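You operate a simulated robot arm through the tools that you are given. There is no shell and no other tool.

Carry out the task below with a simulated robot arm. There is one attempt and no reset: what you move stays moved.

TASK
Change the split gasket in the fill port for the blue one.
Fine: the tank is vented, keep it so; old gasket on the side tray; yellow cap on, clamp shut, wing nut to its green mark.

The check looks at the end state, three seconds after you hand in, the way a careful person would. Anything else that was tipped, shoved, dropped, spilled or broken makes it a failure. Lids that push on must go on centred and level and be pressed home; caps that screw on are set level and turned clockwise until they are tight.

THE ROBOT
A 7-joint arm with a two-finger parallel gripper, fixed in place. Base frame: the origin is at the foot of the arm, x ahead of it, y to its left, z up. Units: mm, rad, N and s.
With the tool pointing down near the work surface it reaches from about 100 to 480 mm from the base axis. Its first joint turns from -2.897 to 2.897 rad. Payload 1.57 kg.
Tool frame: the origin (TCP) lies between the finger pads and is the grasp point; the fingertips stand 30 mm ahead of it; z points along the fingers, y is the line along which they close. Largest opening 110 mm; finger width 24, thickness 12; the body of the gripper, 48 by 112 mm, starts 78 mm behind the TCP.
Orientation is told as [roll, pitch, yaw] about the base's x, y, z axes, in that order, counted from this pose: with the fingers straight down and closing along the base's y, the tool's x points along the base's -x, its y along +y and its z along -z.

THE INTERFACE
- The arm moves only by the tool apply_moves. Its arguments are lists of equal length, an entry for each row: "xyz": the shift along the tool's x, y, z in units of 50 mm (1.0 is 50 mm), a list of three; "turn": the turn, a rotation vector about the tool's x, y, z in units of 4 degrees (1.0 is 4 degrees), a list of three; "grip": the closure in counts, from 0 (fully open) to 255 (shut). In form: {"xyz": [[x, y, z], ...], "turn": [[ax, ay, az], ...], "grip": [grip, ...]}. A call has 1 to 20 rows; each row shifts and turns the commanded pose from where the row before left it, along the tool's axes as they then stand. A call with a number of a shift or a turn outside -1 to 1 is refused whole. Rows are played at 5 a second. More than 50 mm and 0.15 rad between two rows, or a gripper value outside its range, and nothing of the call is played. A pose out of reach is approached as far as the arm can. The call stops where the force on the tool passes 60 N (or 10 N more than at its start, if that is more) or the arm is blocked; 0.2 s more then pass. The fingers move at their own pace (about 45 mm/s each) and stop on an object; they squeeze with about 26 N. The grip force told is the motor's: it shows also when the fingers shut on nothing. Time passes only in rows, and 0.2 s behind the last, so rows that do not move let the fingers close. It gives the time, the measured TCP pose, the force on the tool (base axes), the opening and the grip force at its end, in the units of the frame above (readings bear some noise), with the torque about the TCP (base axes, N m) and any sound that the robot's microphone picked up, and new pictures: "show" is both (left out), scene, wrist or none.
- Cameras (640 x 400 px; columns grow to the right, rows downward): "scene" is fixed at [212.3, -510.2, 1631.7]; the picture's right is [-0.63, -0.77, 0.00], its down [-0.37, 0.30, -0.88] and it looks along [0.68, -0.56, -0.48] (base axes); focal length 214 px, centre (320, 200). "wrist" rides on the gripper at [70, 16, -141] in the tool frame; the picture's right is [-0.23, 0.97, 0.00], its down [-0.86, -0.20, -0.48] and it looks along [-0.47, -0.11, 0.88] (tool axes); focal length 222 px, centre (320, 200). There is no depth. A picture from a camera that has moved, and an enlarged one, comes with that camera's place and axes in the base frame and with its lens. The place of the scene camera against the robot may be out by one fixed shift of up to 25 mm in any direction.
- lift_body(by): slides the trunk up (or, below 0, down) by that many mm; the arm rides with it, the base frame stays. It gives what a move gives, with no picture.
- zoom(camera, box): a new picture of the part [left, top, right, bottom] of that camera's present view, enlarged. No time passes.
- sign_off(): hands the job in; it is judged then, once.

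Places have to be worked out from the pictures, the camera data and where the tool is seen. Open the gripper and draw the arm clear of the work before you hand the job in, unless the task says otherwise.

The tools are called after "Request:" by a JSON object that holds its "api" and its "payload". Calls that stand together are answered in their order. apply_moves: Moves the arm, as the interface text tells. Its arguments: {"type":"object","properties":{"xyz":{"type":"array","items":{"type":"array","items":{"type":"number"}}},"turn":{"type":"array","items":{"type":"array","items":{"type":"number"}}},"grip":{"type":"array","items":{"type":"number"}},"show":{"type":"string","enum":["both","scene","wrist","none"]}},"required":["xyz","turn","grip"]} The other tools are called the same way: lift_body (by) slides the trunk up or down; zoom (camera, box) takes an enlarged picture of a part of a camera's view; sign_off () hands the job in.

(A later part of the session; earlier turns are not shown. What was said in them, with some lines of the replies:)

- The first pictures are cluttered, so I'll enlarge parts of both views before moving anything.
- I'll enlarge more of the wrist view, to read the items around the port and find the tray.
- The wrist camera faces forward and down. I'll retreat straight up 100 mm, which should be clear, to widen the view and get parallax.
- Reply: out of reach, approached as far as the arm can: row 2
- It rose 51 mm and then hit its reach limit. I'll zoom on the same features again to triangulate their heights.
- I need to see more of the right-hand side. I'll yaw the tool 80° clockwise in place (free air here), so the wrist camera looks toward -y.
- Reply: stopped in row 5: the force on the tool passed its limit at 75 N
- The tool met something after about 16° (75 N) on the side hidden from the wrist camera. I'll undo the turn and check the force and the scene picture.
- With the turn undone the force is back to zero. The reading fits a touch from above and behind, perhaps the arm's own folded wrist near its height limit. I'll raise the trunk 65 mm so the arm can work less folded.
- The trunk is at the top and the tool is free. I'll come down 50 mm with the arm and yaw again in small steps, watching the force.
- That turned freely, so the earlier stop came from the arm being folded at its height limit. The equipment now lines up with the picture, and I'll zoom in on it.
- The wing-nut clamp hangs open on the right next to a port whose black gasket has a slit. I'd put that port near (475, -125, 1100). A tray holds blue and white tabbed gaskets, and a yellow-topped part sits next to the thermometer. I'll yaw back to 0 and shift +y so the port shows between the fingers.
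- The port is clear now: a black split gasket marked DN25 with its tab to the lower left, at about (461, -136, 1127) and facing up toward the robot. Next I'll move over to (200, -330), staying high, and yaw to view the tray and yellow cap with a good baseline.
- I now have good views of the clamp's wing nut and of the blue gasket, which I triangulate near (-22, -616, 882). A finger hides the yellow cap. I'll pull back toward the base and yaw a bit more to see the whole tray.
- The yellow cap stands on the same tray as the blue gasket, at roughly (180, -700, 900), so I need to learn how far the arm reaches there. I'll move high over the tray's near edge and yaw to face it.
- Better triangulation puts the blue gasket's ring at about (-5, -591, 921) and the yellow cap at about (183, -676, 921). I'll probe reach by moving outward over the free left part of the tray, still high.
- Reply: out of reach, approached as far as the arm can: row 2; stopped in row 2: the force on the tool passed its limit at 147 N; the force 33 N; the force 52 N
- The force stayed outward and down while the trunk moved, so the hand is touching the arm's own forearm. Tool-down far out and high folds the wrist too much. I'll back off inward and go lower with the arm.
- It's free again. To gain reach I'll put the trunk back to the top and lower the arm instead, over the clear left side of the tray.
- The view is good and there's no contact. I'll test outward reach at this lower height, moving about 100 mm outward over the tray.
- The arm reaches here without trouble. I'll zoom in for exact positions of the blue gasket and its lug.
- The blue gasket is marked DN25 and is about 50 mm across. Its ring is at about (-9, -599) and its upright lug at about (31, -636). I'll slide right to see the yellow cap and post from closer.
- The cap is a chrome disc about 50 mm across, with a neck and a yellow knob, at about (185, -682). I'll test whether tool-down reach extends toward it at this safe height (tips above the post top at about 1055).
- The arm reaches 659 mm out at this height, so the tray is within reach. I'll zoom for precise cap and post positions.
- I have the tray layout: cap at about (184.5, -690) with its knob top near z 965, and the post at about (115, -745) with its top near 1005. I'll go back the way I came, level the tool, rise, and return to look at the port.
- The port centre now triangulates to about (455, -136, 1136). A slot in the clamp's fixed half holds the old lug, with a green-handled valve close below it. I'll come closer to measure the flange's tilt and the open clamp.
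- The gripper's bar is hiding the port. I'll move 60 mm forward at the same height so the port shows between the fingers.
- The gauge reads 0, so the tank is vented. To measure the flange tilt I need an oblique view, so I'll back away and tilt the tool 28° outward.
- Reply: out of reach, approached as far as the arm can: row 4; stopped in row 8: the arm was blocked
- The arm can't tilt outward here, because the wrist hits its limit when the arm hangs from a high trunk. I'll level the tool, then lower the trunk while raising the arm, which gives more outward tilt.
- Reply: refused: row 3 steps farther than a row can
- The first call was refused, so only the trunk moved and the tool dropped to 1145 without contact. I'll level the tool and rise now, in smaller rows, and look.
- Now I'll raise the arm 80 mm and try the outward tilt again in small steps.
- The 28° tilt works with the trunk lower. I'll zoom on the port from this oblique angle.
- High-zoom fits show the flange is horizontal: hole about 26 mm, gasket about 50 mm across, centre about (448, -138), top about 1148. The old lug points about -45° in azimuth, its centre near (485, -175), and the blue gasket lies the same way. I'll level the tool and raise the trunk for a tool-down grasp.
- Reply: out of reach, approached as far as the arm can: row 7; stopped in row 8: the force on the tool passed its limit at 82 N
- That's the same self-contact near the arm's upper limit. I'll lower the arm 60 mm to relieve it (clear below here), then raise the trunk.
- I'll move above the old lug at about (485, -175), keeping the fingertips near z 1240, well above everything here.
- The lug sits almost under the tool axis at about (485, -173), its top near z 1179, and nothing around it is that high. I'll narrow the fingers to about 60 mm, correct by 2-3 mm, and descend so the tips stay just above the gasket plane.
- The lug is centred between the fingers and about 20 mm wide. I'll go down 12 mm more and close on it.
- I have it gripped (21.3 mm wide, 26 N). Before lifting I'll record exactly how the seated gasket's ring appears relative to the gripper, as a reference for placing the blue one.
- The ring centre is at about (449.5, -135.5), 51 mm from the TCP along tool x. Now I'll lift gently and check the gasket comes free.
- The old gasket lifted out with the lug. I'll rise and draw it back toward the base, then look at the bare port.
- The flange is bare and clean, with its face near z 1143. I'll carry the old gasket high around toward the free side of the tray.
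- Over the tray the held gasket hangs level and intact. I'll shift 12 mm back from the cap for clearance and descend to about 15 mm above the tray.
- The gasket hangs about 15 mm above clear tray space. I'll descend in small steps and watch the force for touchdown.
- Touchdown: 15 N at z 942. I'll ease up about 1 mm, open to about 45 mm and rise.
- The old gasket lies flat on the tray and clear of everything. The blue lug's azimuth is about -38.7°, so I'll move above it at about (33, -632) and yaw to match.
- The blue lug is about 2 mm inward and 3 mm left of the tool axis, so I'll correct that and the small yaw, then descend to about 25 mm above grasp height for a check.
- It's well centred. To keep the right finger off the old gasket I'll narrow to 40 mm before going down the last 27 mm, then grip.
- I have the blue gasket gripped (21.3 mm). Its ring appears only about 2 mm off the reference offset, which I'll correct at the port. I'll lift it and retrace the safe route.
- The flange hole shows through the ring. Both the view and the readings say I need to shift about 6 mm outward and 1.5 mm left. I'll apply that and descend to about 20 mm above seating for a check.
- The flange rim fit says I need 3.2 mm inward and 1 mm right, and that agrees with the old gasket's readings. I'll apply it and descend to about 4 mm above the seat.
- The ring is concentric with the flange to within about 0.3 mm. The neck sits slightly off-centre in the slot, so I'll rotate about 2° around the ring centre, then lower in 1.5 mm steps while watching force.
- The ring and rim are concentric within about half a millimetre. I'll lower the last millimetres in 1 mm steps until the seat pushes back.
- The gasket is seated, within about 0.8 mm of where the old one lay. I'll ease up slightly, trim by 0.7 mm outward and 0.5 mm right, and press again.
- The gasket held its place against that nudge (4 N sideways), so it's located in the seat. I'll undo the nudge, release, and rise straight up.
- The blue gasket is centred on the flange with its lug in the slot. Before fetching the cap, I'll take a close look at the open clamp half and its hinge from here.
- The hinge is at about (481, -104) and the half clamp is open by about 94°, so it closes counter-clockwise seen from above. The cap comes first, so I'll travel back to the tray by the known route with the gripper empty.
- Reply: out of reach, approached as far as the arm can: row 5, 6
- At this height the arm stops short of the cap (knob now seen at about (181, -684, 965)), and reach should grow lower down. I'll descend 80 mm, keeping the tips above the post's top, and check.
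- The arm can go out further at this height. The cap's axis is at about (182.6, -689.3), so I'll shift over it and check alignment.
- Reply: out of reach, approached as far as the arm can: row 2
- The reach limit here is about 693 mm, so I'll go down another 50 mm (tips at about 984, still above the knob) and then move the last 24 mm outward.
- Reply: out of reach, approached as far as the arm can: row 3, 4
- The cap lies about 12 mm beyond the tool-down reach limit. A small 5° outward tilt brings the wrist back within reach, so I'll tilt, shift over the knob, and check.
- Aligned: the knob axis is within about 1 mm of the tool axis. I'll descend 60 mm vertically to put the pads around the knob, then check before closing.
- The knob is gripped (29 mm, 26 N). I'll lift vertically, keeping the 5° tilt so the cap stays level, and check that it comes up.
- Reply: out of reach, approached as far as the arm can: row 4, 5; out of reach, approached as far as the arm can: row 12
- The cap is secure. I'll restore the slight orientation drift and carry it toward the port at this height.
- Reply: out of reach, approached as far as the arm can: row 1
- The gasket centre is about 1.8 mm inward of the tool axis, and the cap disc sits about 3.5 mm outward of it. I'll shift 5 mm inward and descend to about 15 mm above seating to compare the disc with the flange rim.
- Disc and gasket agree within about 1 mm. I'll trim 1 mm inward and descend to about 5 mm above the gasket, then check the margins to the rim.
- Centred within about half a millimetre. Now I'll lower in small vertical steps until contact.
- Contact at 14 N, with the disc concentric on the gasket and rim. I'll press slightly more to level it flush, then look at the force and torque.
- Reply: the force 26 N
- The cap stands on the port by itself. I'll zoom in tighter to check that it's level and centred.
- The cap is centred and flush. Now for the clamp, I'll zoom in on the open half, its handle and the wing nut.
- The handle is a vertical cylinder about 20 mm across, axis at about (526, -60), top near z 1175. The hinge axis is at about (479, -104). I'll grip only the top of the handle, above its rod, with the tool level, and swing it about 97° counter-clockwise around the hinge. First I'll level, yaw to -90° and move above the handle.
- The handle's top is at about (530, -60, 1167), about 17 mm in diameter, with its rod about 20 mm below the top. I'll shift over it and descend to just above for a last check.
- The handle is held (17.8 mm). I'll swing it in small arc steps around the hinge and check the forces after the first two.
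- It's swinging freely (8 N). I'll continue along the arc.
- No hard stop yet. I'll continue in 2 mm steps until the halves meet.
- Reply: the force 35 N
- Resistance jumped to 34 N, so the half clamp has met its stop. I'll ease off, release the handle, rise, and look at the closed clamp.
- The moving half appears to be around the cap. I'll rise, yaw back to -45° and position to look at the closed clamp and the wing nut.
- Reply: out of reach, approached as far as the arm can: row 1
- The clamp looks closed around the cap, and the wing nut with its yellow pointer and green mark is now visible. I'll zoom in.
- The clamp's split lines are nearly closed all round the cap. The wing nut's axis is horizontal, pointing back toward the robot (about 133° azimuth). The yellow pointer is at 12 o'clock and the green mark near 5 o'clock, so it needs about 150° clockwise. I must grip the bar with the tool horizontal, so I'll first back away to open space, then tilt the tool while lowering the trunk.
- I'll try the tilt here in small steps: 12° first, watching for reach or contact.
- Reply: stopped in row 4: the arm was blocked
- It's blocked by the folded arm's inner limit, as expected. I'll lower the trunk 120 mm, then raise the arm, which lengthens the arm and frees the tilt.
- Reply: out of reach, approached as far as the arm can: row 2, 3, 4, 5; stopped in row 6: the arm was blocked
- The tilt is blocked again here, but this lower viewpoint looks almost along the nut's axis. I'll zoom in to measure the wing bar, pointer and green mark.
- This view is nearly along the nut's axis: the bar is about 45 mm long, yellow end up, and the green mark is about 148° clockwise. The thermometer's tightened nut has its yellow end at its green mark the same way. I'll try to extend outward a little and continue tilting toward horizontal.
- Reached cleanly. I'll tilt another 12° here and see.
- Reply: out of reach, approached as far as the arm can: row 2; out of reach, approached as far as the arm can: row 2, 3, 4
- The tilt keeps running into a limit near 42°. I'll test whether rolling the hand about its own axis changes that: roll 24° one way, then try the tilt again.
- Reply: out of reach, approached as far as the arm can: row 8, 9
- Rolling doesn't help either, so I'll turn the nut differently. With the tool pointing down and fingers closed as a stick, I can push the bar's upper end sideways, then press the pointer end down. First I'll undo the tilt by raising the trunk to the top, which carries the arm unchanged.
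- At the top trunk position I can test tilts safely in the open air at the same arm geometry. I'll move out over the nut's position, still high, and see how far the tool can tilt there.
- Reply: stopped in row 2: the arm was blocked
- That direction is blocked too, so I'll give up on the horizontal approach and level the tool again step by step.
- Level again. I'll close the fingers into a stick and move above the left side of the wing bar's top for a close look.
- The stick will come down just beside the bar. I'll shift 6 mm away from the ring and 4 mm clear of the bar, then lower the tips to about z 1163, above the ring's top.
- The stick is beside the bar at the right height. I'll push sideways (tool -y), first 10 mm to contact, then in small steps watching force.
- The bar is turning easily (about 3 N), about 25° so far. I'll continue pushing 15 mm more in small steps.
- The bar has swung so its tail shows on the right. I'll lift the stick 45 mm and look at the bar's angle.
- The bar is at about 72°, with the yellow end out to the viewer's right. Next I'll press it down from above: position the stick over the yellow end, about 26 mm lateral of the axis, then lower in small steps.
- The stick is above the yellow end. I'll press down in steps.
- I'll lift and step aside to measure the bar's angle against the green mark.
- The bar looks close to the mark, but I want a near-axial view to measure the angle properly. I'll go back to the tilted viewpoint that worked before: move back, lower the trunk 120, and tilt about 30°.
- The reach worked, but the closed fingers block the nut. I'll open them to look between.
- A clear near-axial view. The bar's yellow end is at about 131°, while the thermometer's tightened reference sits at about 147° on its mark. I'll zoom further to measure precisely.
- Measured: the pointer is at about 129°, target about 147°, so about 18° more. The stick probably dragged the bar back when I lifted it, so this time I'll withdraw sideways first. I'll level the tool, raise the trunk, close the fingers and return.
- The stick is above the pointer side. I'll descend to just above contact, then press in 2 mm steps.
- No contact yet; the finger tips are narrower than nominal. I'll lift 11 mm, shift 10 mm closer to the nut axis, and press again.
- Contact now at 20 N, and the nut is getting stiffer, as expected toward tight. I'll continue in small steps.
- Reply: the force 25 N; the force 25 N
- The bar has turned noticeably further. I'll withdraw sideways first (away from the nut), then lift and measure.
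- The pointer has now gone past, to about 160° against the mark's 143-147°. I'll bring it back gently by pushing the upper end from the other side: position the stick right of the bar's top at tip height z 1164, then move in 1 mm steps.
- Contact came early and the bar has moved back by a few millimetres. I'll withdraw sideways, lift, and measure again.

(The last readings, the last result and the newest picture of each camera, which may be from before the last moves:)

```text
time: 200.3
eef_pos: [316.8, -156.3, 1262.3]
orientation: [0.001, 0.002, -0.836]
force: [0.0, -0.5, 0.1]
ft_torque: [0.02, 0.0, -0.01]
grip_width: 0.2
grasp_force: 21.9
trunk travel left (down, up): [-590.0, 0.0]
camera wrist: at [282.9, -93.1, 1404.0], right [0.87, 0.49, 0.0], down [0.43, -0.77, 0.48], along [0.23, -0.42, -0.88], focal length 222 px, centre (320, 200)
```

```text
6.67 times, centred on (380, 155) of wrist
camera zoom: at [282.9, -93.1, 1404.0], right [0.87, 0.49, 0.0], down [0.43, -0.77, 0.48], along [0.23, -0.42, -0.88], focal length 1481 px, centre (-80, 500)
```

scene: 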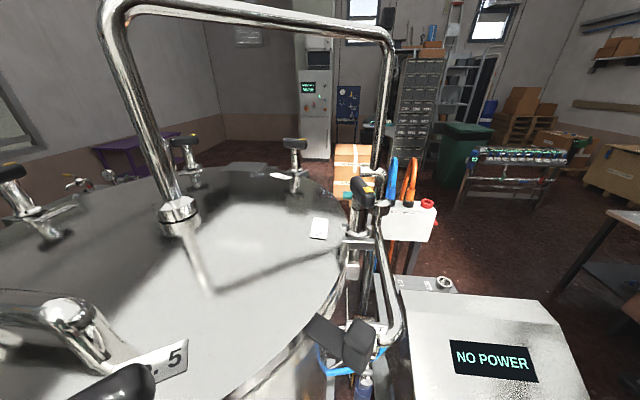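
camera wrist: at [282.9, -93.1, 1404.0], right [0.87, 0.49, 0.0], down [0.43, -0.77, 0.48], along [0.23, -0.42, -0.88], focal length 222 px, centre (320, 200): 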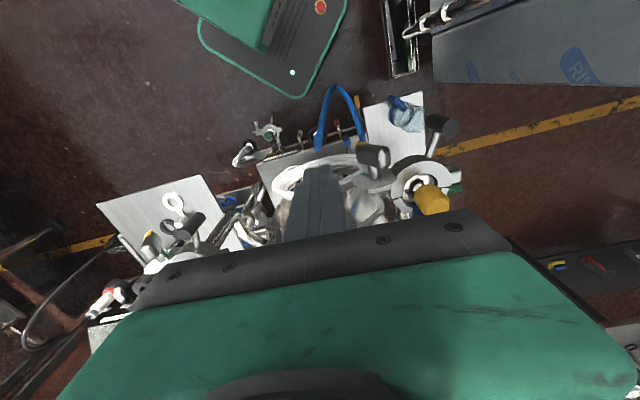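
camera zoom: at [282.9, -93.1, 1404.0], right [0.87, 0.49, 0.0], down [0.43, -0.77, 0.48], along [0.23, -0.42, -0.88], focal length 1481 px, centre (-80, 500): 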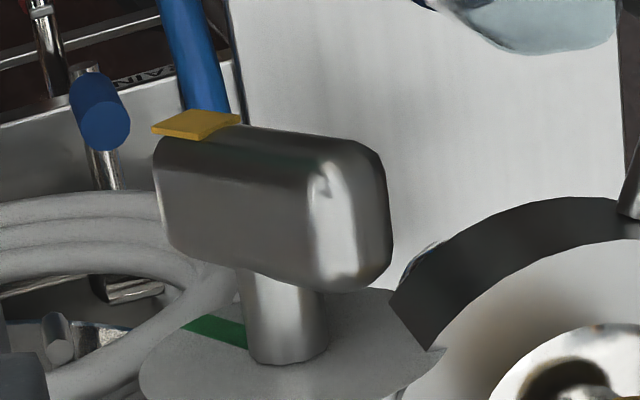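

The bar now looks parallel to the green strip (about 149° against about 148°). I'll check with the near-axial tilted view: back off, lower the trunk 120, tilt, and open the fingers.

Request:
{"api": "apply_moves", "payload": {"xyz": [[0.76, 0.31, -0.2], [0.76, 0.31, -0.2], [0.76, 0.31, -0.2], [0.76, 0.31, -0.2], [0, 0, 0]], "turn": [[0, 0, 0], [0, 0, 0], [0, 0, 0], [0, 0, 0], [0, 0, 0]], "grip": [0, 0, 0, 0, 0], "show": "none"}}

Request:
{"api": "lift_body", "payload": {"by": -120}}

Request:
{"api": "apply_moves", "payload": {"xyz": [[0, 0, -0.9], [0, 0, -0.9], [0, 0, -0.4], [0, 0, 0], [0, 0, 0], [0, 0, 0], [0, 0, 0], [0, 0, 0], [0, 0, 0], [0, 0, 0], [0, 0, 0], [0, 0, 0]], "turn": [[0, 0, 0], [0, 0, 0], [0, 0, 0], [0, -1, 0], [0, -1, 0], [0, -1, 0], [0, -1, 0], [0, -1, 0], [0, -1, 0], [0, -1, 0], [0, -0.5, 0], [0, 0, 0]], "grip": [0, 0, 0, 0, 0, 0, 0, 0, 0, 0, 0, 0], "show": "wrist"}}

Request:
{"api": "zoom", "payload": {"camera": "wrist", "box": [280, 150, 376, 220]}}

```text
time: 201.5
eef_pos: [260.9, 0.0, 1299.4]
orientation: [0.0, 0.002, -0.835]
force: [-0.5, 0.6, 0.8]
ft_torque: [0.02, 0.0, 0.04]
grip_width: 103.9
grasp_force: 0.0
trunk travel left (down, up): [-590.0, 0.0]
```

```text
time: 203.0
eef_pos: [263.1, -0.5, 1170.0]
orientation: [-0.035, 0.033, -0.834]
force: [0.1, 0.8, 0.3]
ft_torque: [0.03, -0.02, -0.02]
grip_width: 110.1
grasp_force: 0.0
trunk travel left (down, up): [-470.0, 120.0]
```

```text
time: 205.6
eef_pos: [260.2, -1.6, 1289.3]
orientation: [-0.002, -0.526, -0.835]
force: [-0.1, 0.4, 0.7]
ft_torque: [-0.03, -0.04, -0.03]
grip_width: 109.8
grasp_force: 0.1
trunk travel left (down, up): [-470.0, 120.0]
camera wrist: at [185.3, 107.9, 1378.3], right [0.85, 0.51, 0.11], down [0.19, -0.51, 0.84], along [0.49, -0.7, -0.53], focal length 222 px, centre (320, 200)
```

wrist: 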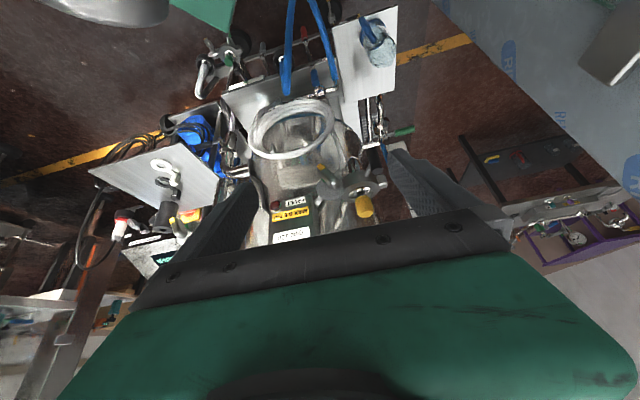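

```text
5.71 times, centred on (328, 185) of wrist
camera zoom: at [185.3, 107.9, 1378.3], right [0.85, 0.51, 0.11], down [0.19, -0.51, 0.84], along [0.49, -0.7, -0.53], focal length 1269 px, centre (274, 286)
```

zoom: 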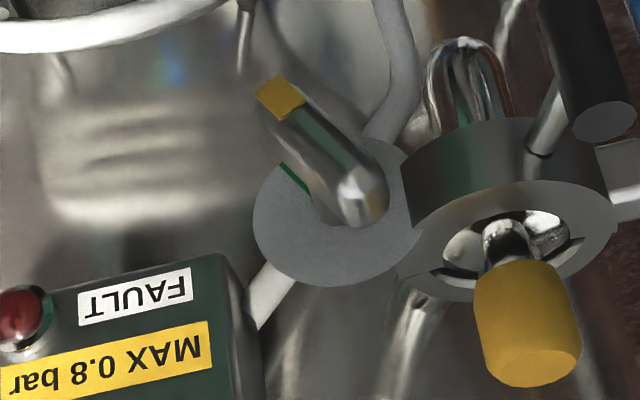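

Request:
{"api": "zoom", "payload": {"camera": "wrist", "box": [308, 156, 362, 206]}}

Request:
{"api": "zoom", "payload": {"camera": "wrist", "box": [162, 190, 222, 250]}}

Request:
{"api": "zoom", "payload": {"camera": "wrist", "box": [338, 162, 394, 226]}}

```text
8.00 times, centred on (335, 181) of wrist
camera zoom: at [185.3, 107.9, 1378.3], right [0.85, 0.51, 0.11], down [0.19, -0.51, 0.84], along [0.49, -0.7, -0.53], focal length 1777 px, centre (200, 352)
```

zoom: 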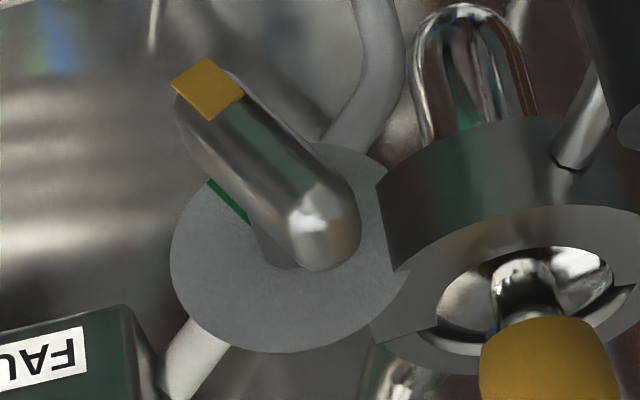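

```text
6.67 times, centred on (192, 220) of wrist
camera zoom: at [185.3, 107.9, 1378.3], right [0.85, 0.51, 0.11], down [0.19, -0.51, 0.84], along [0.49, -0.7, -0.53], focal length 1481 px, centre (1173, 67)
```

zoom: 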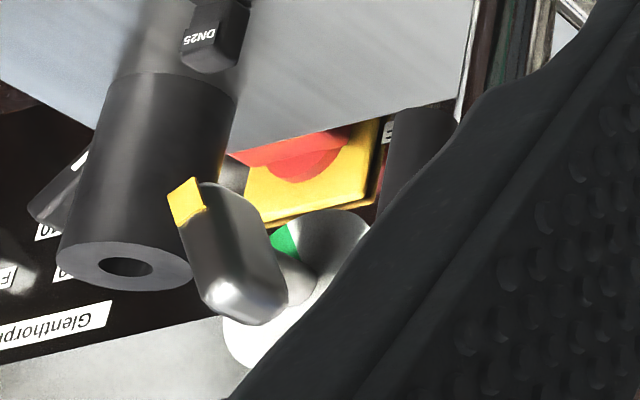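

```text
6.25 times, centred on (366, 194) of wrist
camera zoom: at [185.3, 107.9, 1378.3], right [0.85, 0.51, 0.11], down [0.19, -0.51, 0.84], along [0.49, -0.7, -0.53], focal length 1388 px, centre (32, 238)
```

zoom: 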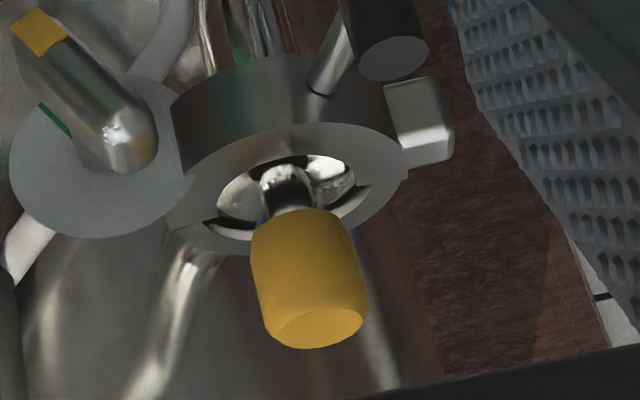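

The bar's edges are parallel to the green strip and the yellow end lies over it (about 150°), matching the thermometer's nut (about 147°). Next I'll check the clamp's closing gaps and the cap closely.

Request:
{"api": "zoom", "payload": {"camera": "wrist", "box": [342, 172, 374, 202]}}

Request:
{"api": "zoom", "payload": {"camera": "wrist", "box": [362, 168, 402, 208]}}

Request:
{"api": "zoom", "payload": {"camera": "wrist", "box": [80, 140, 220, 230]}}

```text
13.33 times, centred on (358, 187) of wrist
camera zoom: at [185.3, 107.9, 1378.3], right [0.85, 0.51, 0.11], down [0.19, -0.51, 0.84], along [0.49, -0.7, -0.53], focal length 2962 px, centre (-187, 373)
```

zoom: 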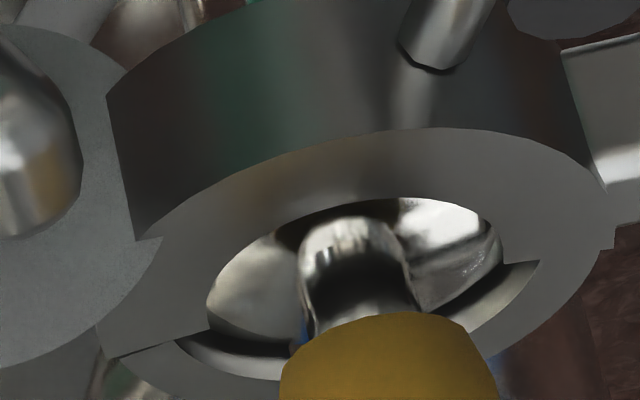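

```text
10.00 times, centred on (382, 188) of wrist
camera zoom: at [185.3, 107.9, 1378.3], right [0.85, 0.51, 0.11], down [0.19, -0.51, 0.84], along [0.49, -0.7, -0.53], focal length 2221 px, centre (-300, 320)
```

zoom: 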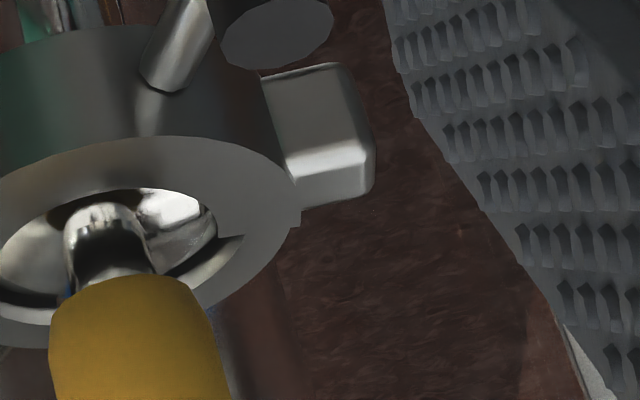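

```text
4.44 times, centred on (150, 185) of wrist
camera zoom: at [185.3, 107.9, 1378.3], right [0.85, 0.51, 0.11], down [0.19, -0.51, 0.84], along [0.49, -0.7, -0.53], focal length 987 px, centre (1076, 267)
```

zoom: 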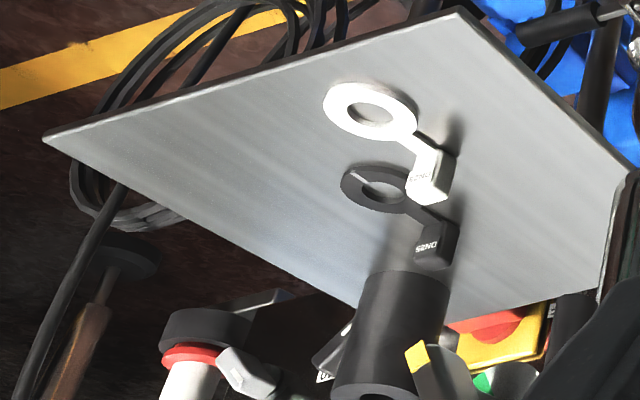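

The clamp halves meet at both ends like on the other ports, the cap sits level inside, and the tray still holds the old and white gaskets undisturbed. I'll measure the pointer against the mark once more at high zoom.

Request:
{"api": "zoom", "payload": {"camera": "wrist", "box": [320, 158, 352, 194]}}

```text
11.11 times, centred on (336, 176) of wrist
camera zoom: at [185.3, 107.9, 1378.3], right [0.85, 0.51, 0.11], down [0.19, -0.51, 0.84], along [0.49, -0.7, -0.53], focal length 2468 px, centre (142, 467)
```

zoom: 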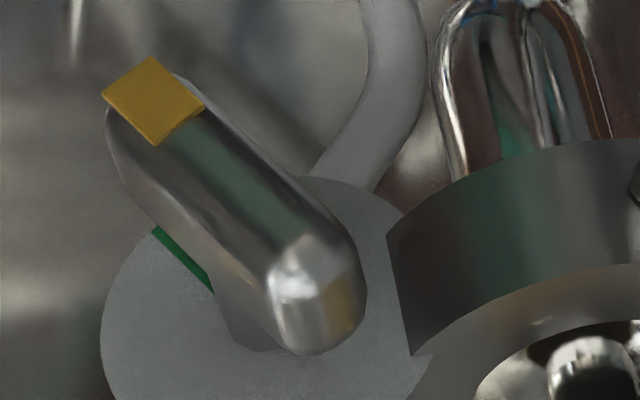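

The pointer reads 150° from its yellow plate, parallel to the green strip. I'll level the tool, raise the trunk, and take a last look from above at the clamp's split and the cap.

Request:
{"api": "apply_moves", "payload": {"xyz": [[0, 0, 0], [0, 0, 0], [0, 0, 0], [0, 0, 0], [0, 0, 0], [0, 0, 0], [0, 0, 0], [0, 0, 0], [0, 0, 0]], "turn": [[0, 0.94, 0], [0, 0.94, 0], [0, 0.94, 0], [0, 0.94, 0], [0, 0.94, 0], [0, 0.94, 0], [0, 0.94, 0], [0, 0.94, 0], [0, 0, 0]], "grip": [0, 0, 0, 0, 0, 0, 0, 0, 0], "show": "none"}}

Request:
{"api": "lift_body", "payload": {"by": 120}}

```text
time: 207.6
eef_pos: [261.3, -0.3, 1288.6]
orientation: [-0.001, 0.003, -0.834]
force: [0.9, -0.1, -0.8]
ft_torque: [0.06, 0.03, 0.0]
grip_width: 110.1
grasp_force: 0.0
trunk travel left (down, up): [-470.0, 120.0]
```

```text
time: 209.1
eef_pos: [258.9, 0.3, 1408.9]
orientation: [0.001, 0.003, -0.833]
force: [-0.3, -0.4, -0.3]
ft_torque: [0.02, 0.01, -0.01]
grip_width: 110.1
grasp_force: 0.1
trunk travel left (down, up): [-590.0, 0.0]
```

Request:
{"api": "apply_moves", "payload": {"xyz": [[-0.749, -0.1, 0.445], [-0.749, -0.1, 0.445], [-0.749, -0.1, 0.445], [-0.749, -0.1, 0.445], [0, 0, 0]], "turn": [[0, 0, 0], [0, 0, 0], [0, 0, 0], [0, 0, 0], [0, 0, 0]], "grip": [0, 0, 0, 0, 0], "show": "wrist"}}

Request:
{"api": "zoom", "payload": {"camera": "wrist", "box": [330, 140, 410, 210]}}

```text
time: 210.3
eef_pos: [347.9, -123.0, 1321.9]
orientation: [0.001, 0.002, -0.834]
force: [0.5, -0.2, 0.1]
ft_torque: [-0.01, 0.01, -0.03]
grip_width: 110.2
grasp_force: 0.0
trunk travel left (down, up): [-590.0, 0.0]
camera wrist: at [314.6, -61.3, 1465.0], right [0.87, 0.49, 0.0], down [0.43, -0.77, 0.48], along [0.23, -0.42, -0.88], focal length 222 px, centre (320, 200)
```

wrist: 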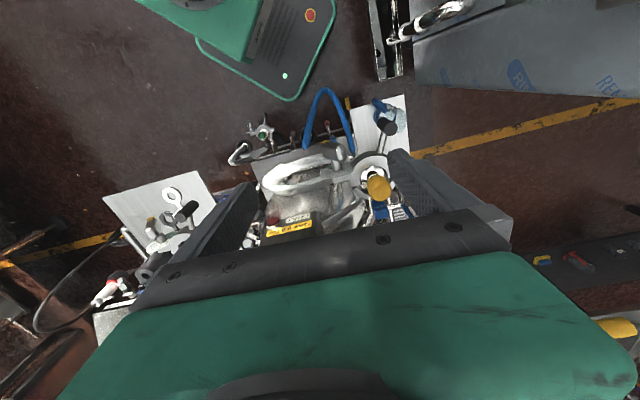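

```text
5.71 times, centred on (370, 175) of wrist
camera zoom: at [314.6, -61.3, 1465.0], right [0.87, 0.49, 0.0], down [0.43, -0.77, 0.48], along [0.23, -0.42, -0.88], focal length 1269 px, centre (34, 343)
```

zoom: 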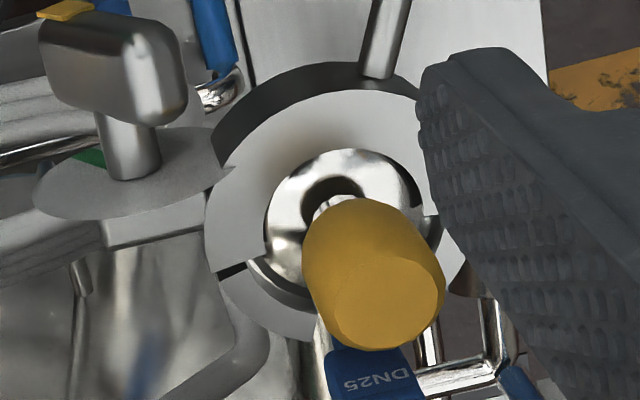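

Request:
{"api": "zoom", "payload": {"camera": "wrist", "box": [354, 172, 386, 198]}}

Request:
{"api": "zoom", "payload": {"camera": "wrist", "box": [376, 160, 408, 190]}}

Request:
{"api": "zoom", "payload": {"camera": "wrist", "box": [240, 110, 290, 160]}}

```text
15.38 times, centred on (370, 185) of wrist
camera zoom: at [314.6, -61.3, 1465.0], right [0.87, 0.49, 0.0], down [0.43, -0.77, 0.48], along [0.23, -0.42, -0.88], focal length 3417 px, centre (-449, 431)
```

zoom: 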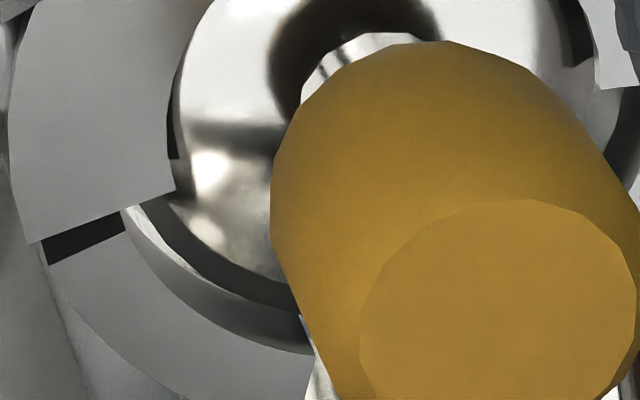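

```text
13.33 times, centred on (392, 175) of wrist
camera zoom: at [314.6, -61.3, 1465.0], right [0.87, 0.49, 0.0], down [0.43, -0.77, 0.48], along [0.23, -0.42, -0.88], focal length 2962 px, centre (-640, 533)
```

zoom: 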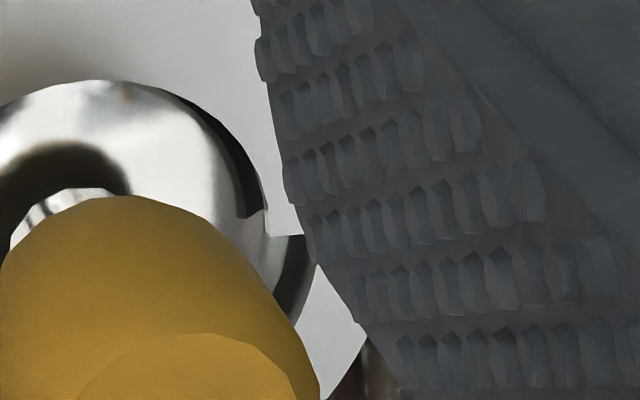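

```text
8.00 times, centred on (265, 135) of wrist
camera zoom: at [314.6, -61.3, 1465.0], right [0.87, 0.49, 0.0], down [0.43, -0.77, 0.48], along [0.23, -0.42, -0.88], focal length 1777 px, centre (760, 720)
```

zoom: 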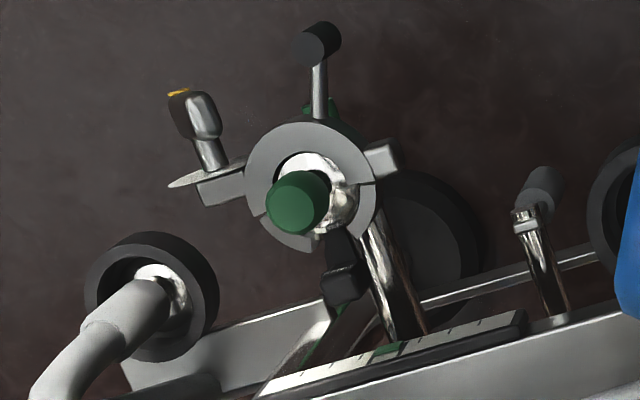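

There's a small visible gap at the left split, about 2 mm. My corrective push on the nut may have eased the clamp open a hair, so I'll press the handle shut once more with the closed fingers from outside. First I'll move above that spot.

Request:
{"api": "apply_moves", "payload": {"xyz": [[0, 0, 0], [-0.02, 0.747, 0.547], [-0.02, 0.747, 0.547], [-0.02, 0.747, 0.547], [0, 0, 0]], "turn": [[0, 0, 0], [0, 0, 0], [0, 0, 0], [0, 0, 0], [0, 0, 0]], "grip": [255, 255, 255, 255, 255], "show": "wrist"}}

Request:
{"api": "zoom", "payload": {"camera": "wrist", "box": [250, 90, 378, 200]}}

```text
time: 211.5
eef_pos: [431.0, -52.0, 1239.1]
orientation: [0.002, 0.003, -0.835]
force: [0.4, -0.4, -0.9]
ft_torque: [0.02, 0.0, -0.02]
grip_width: 4.0
grasp_force: 0.2
trunk travel left (down, up): [-590.0, 0.0]
camera wrist: at [398.4, 10.5, 1381.1], right [0.87, 0.49, 0.0], down [0.43, -0.77, 0.48], along [0.23, -0.42, -0.88], focal length 222 px, centre (320, 200)
```

wrist: 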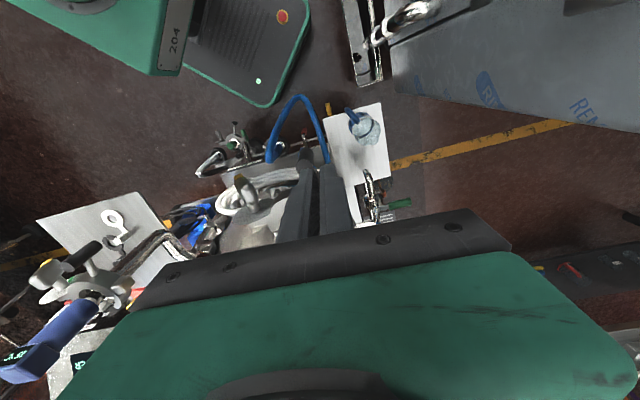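

```text
3.64 times, centred on (314, 145) of wrist
camera zoom: at [398.4, 10.5, 1381.1], right [0.87, 0.49, 0.0], down [0.43, -0.77, 0.48], along [0.23, -0.42, -0.88], focal length 808 px, centre (342, 400)
```

zoom: 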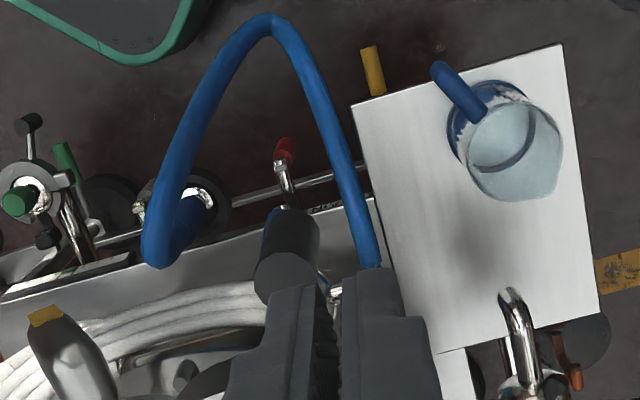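

Request:
{"api": "apply_moves", "payload": {"xyz": [[0.06, 0.19, 0], [0, 0, 0.53], [0, 0, 0.53], [0, 0, 0]], "turn": [[0, 0, 0], [0, 0, 0], [0, 0, 0], [0, 0, 0]], "grip": [255, 255, 255, 255], "show": "none"}}

Request:
{"api": "apply_moves", "payload": {"xyz": [[-0.05, -0.15, 0], [-0.02, -0.06, 0], [0, 0, 0]], "turn": [[0, 0, 0], [0, 0, 0], [0, 0, 0]], "grip": [255, 255, 255], "show": "none"}}

Request:
{"api": "zoom", "payload": {"camera": "wrist", "box": [250, 110, 378, 210]}}

```text
time: 212.5
eef_pos: [436.1, -44.0, 1186.3]
orientation: [-0.001, 0.0, -0.835]
force: [0.0, -0.5, 0.9]
ft_torque: [0.01, -0.01, 0.02]
grip_width: 0.0
grasp_force: 21.3
trunk travel left (down, up): [-590.0, 0.0]
```

```text
time: 213.3
eef_pos: [432.1, -50.0, 1184.2]
orientation: [-0.001, -0.002, -0.833]
force: [14.8, 23.0, 3.5]
ft_torque: [0.51, -0.32, 0.1]
grip_width: 0.0
grasp_force: 21.0
trunk travel left (down, up): [-590.0, 0.0]
```

```text
4.00 times, centred on (314, 160) of wrist
camera zoom: at [398.3, 13.6, 1328.1], right [0.87, 0.49, 0.0], down [0.43, -0.77, 0.48], along [0.23, -0.42, -0.88], focal length 888 px, centre (344, 360)
```

zoom: 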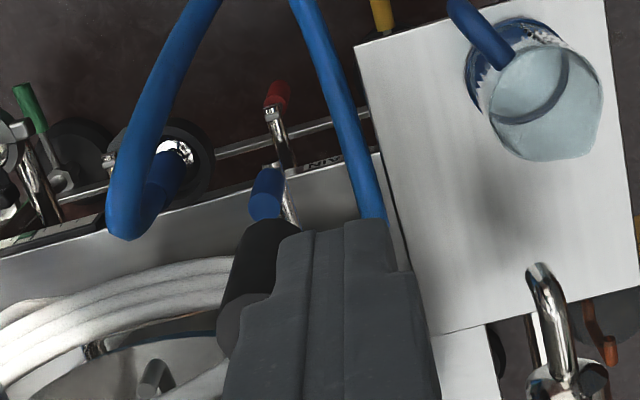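

The handle pushes back at 27 N against a hard stop, so the clamp is fully shut. I'll withdraw, lift, open the gripper, and check the split from above again.

Request:
{"api": "apply_moves", "payload": {"xyz": [[0.07, 0.22, 0], [0.05, 0.15, 0], [0, 0, -0.9], [0, 0, -0.9], [0.02, -0.747, -0.4], [0.02, -0.747, -0.3], [0.02, -0.747, -0.2], [0, 0, 0], [0, 0, 0]], "turn": [[0, 0, 0], [0, 0, 0], [0, 0, 0], [0, 0, 0], [0, 0, 0], [0, 0, 0], [0, 0, 0], [0, 0, 0], [0, 0, 0]], "grip": [255, 255, 255, 255, 120, 0, 0, 0, 0], "show": "wrist"}}

Request:
{"api": "zoom", "payload": {"camera": "wrist", "box": [330, 140, 420, 210]}}

```text
time: 215.3
eef_pos: [355.1, -108.5, 1320.3]
orientation: [-0.001, 0.005, -0.835]
force: [0.3, -1.0, 0.3]
ft_torque: [-0.05, -0.01, -0.03]
grip_width: 102.3
grasp_force: 0.0
trunk travel left (down, up): [-590.0, 0.0]
camera wrist: at [321.8, -46.2, 1462.2], right [0.87, 0.49, 0.0], down [0.43, -0.77, 0.48], along [0.23, -0.42, -0.88], focal length 222 px, centre (320, 200)
```

wrist: 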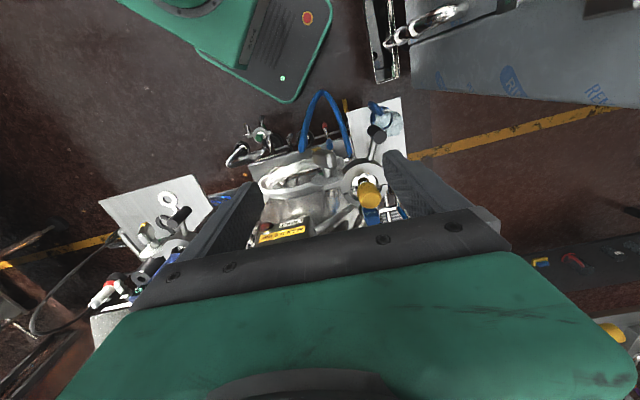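

```text
5.71 times, centred on (375, 175) of wrist
camera zoom: at [321.8, -46.2, 1462.2], right [0.87, 0.49, 0.0], down [0.43, -0.77, 0.48], along [0.23, -0.42, -0.88], focal length 1269 px, centre (6, 343)
```

zoom: 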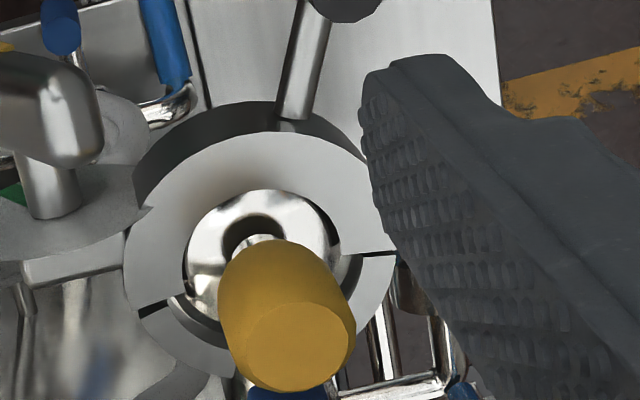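

Both splits look the same as on the other closed clamps, with the cap centred inside. I'll draw the arm back clear with the gripper open and take a last look with both cameras.

Request:
{"api": "apply_moves", "payload": {"xyz": [[0.75, 0.1, -0.35], [0.75, 0.1, -0.35], [0.75, 0.1, -0.3], [0, 0, 0], [0, 0, 0]], "turn": [[0, 0, 0], [0, 0, 0], [0, 0, 0], [0, 0, 0], [0, 0, 0]], "grip": [0, 0, 0, 0, 0], "show": "both"}}

Request:
{"api": "zoom", "payload": {"camera": "wrist", "box": [290, 130, 420, 220]}}

Request:
{"api": "zoom", "payload": {"camera": "wrist", "box": [100, 150, 260, 270]}}

```text
time: 216.5
eef_pos: [291.9, -14.9, 1370.3]
orientation: [0.0, 0.004, -0.834]
force: [1.2, 0.2, -0.1]
ft_torque: [-0.02, 0.0, -0.01]
grip_width: 109.8
grasp_force: 0.1
trunk travel left (down, up): [-590.0, 0.0]
camera wrist: at [257.0, 47.6, 1512.9], right [0.87, 0.49, 0.0], down [0.43, -0.77, 0.48], along [0.23, -0.42, -0.88], focal length 222 px, centre (320, 200)
```

scene: 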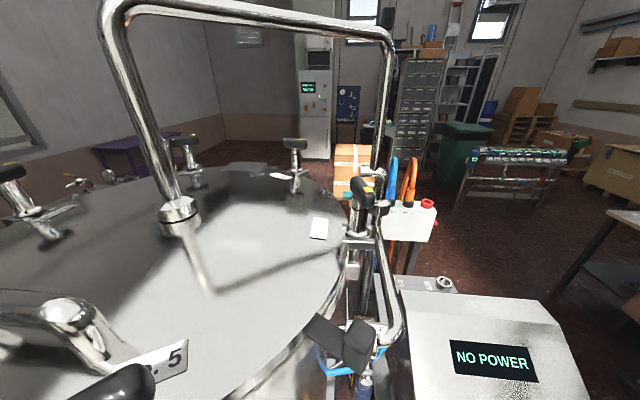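
wrist: 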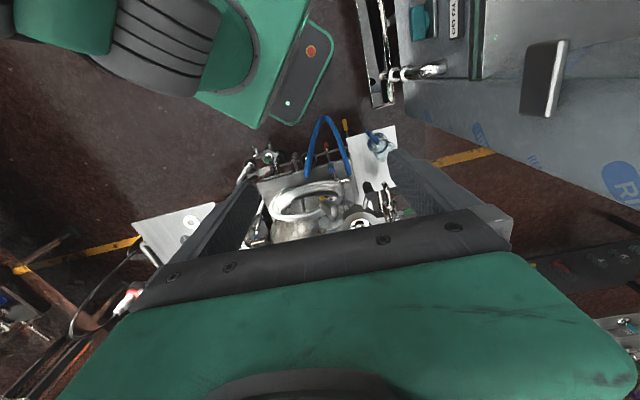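

```text
4.44 times, centred on (355, 175) of wrist
camera zoom: at [257.0, 47.6, 1512.9], right [0.87, 0.49, 0.0], down [0.43, -0.77, 0.48], along [0.23, -0.42, -0.88], focal length 987 px, centre (164, 311)
```

zoom: 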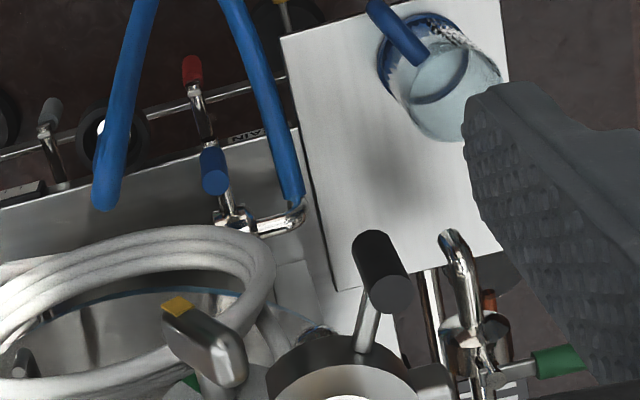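

```text
3.33 times, centred on (180, 210) of wrist
camera zoom: at [257.0, 47.6, 1512.9], right [0.87, 0.49, 0.0], down [0.43, -0.77, 0.48], along [0.23, -0.42, -0.88], focal length 740 px, centre (787, 167)
```

zoom: 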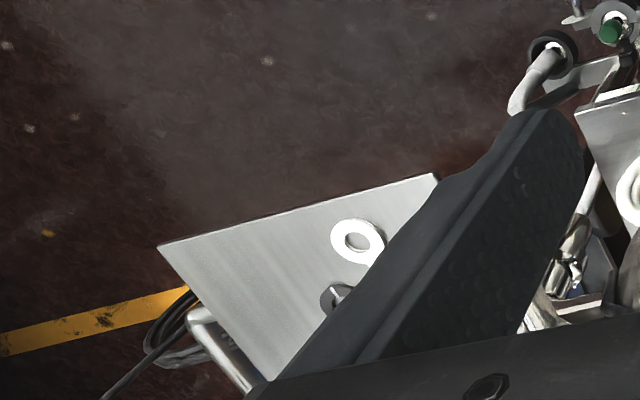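

All done as far as I can see:
- **Gasket:** the blue one is seated and the old one is on the side tray.
- **Port:** the yellow cap is centred, the clamp is shut, and the wing nut's pointer is on the green mark.
- **Vent and arm:** the vent is untouched, and the arm is clear with the gripper open.

I'm handing the job in.

Request:
{"api": "sign_off", "payload": {}}

```text
The job is handed in.
```

I changed the gasket and handed the job in; nothing looked disturbed in the last pictures.

- **Gasket:** the blue DN25 gasket is seated on the fill port with its lug in the clamp slot. The split one is on the side tray. I took "side tray" to mean the one holding the spare parts, not the lower plate with the jug.
- **Cap and clamp:** the yellow cap sits level and centred on the gasket, and the clamp is closed to its stop. A gap of about 2 mm shows on the bolt side. Pressing the handle shut again at 27 N didn't move it, and the gap looks like the ones on the other closed clamps.
- **Wing nut:** the yellow pointer is at about 150°, on the green mark at about 148–150°. I couldn't tilt the tool far enough to grip the nut straight on, so I turned it by pushing its bar. It went past the mark to about 160°, and I brought it back. My readings are good to a few degrees.
- **Vent:** I didn't touch the vent, and the gauge read 0 when I looked early on.

The arm is back clear of the work with the gripper open.
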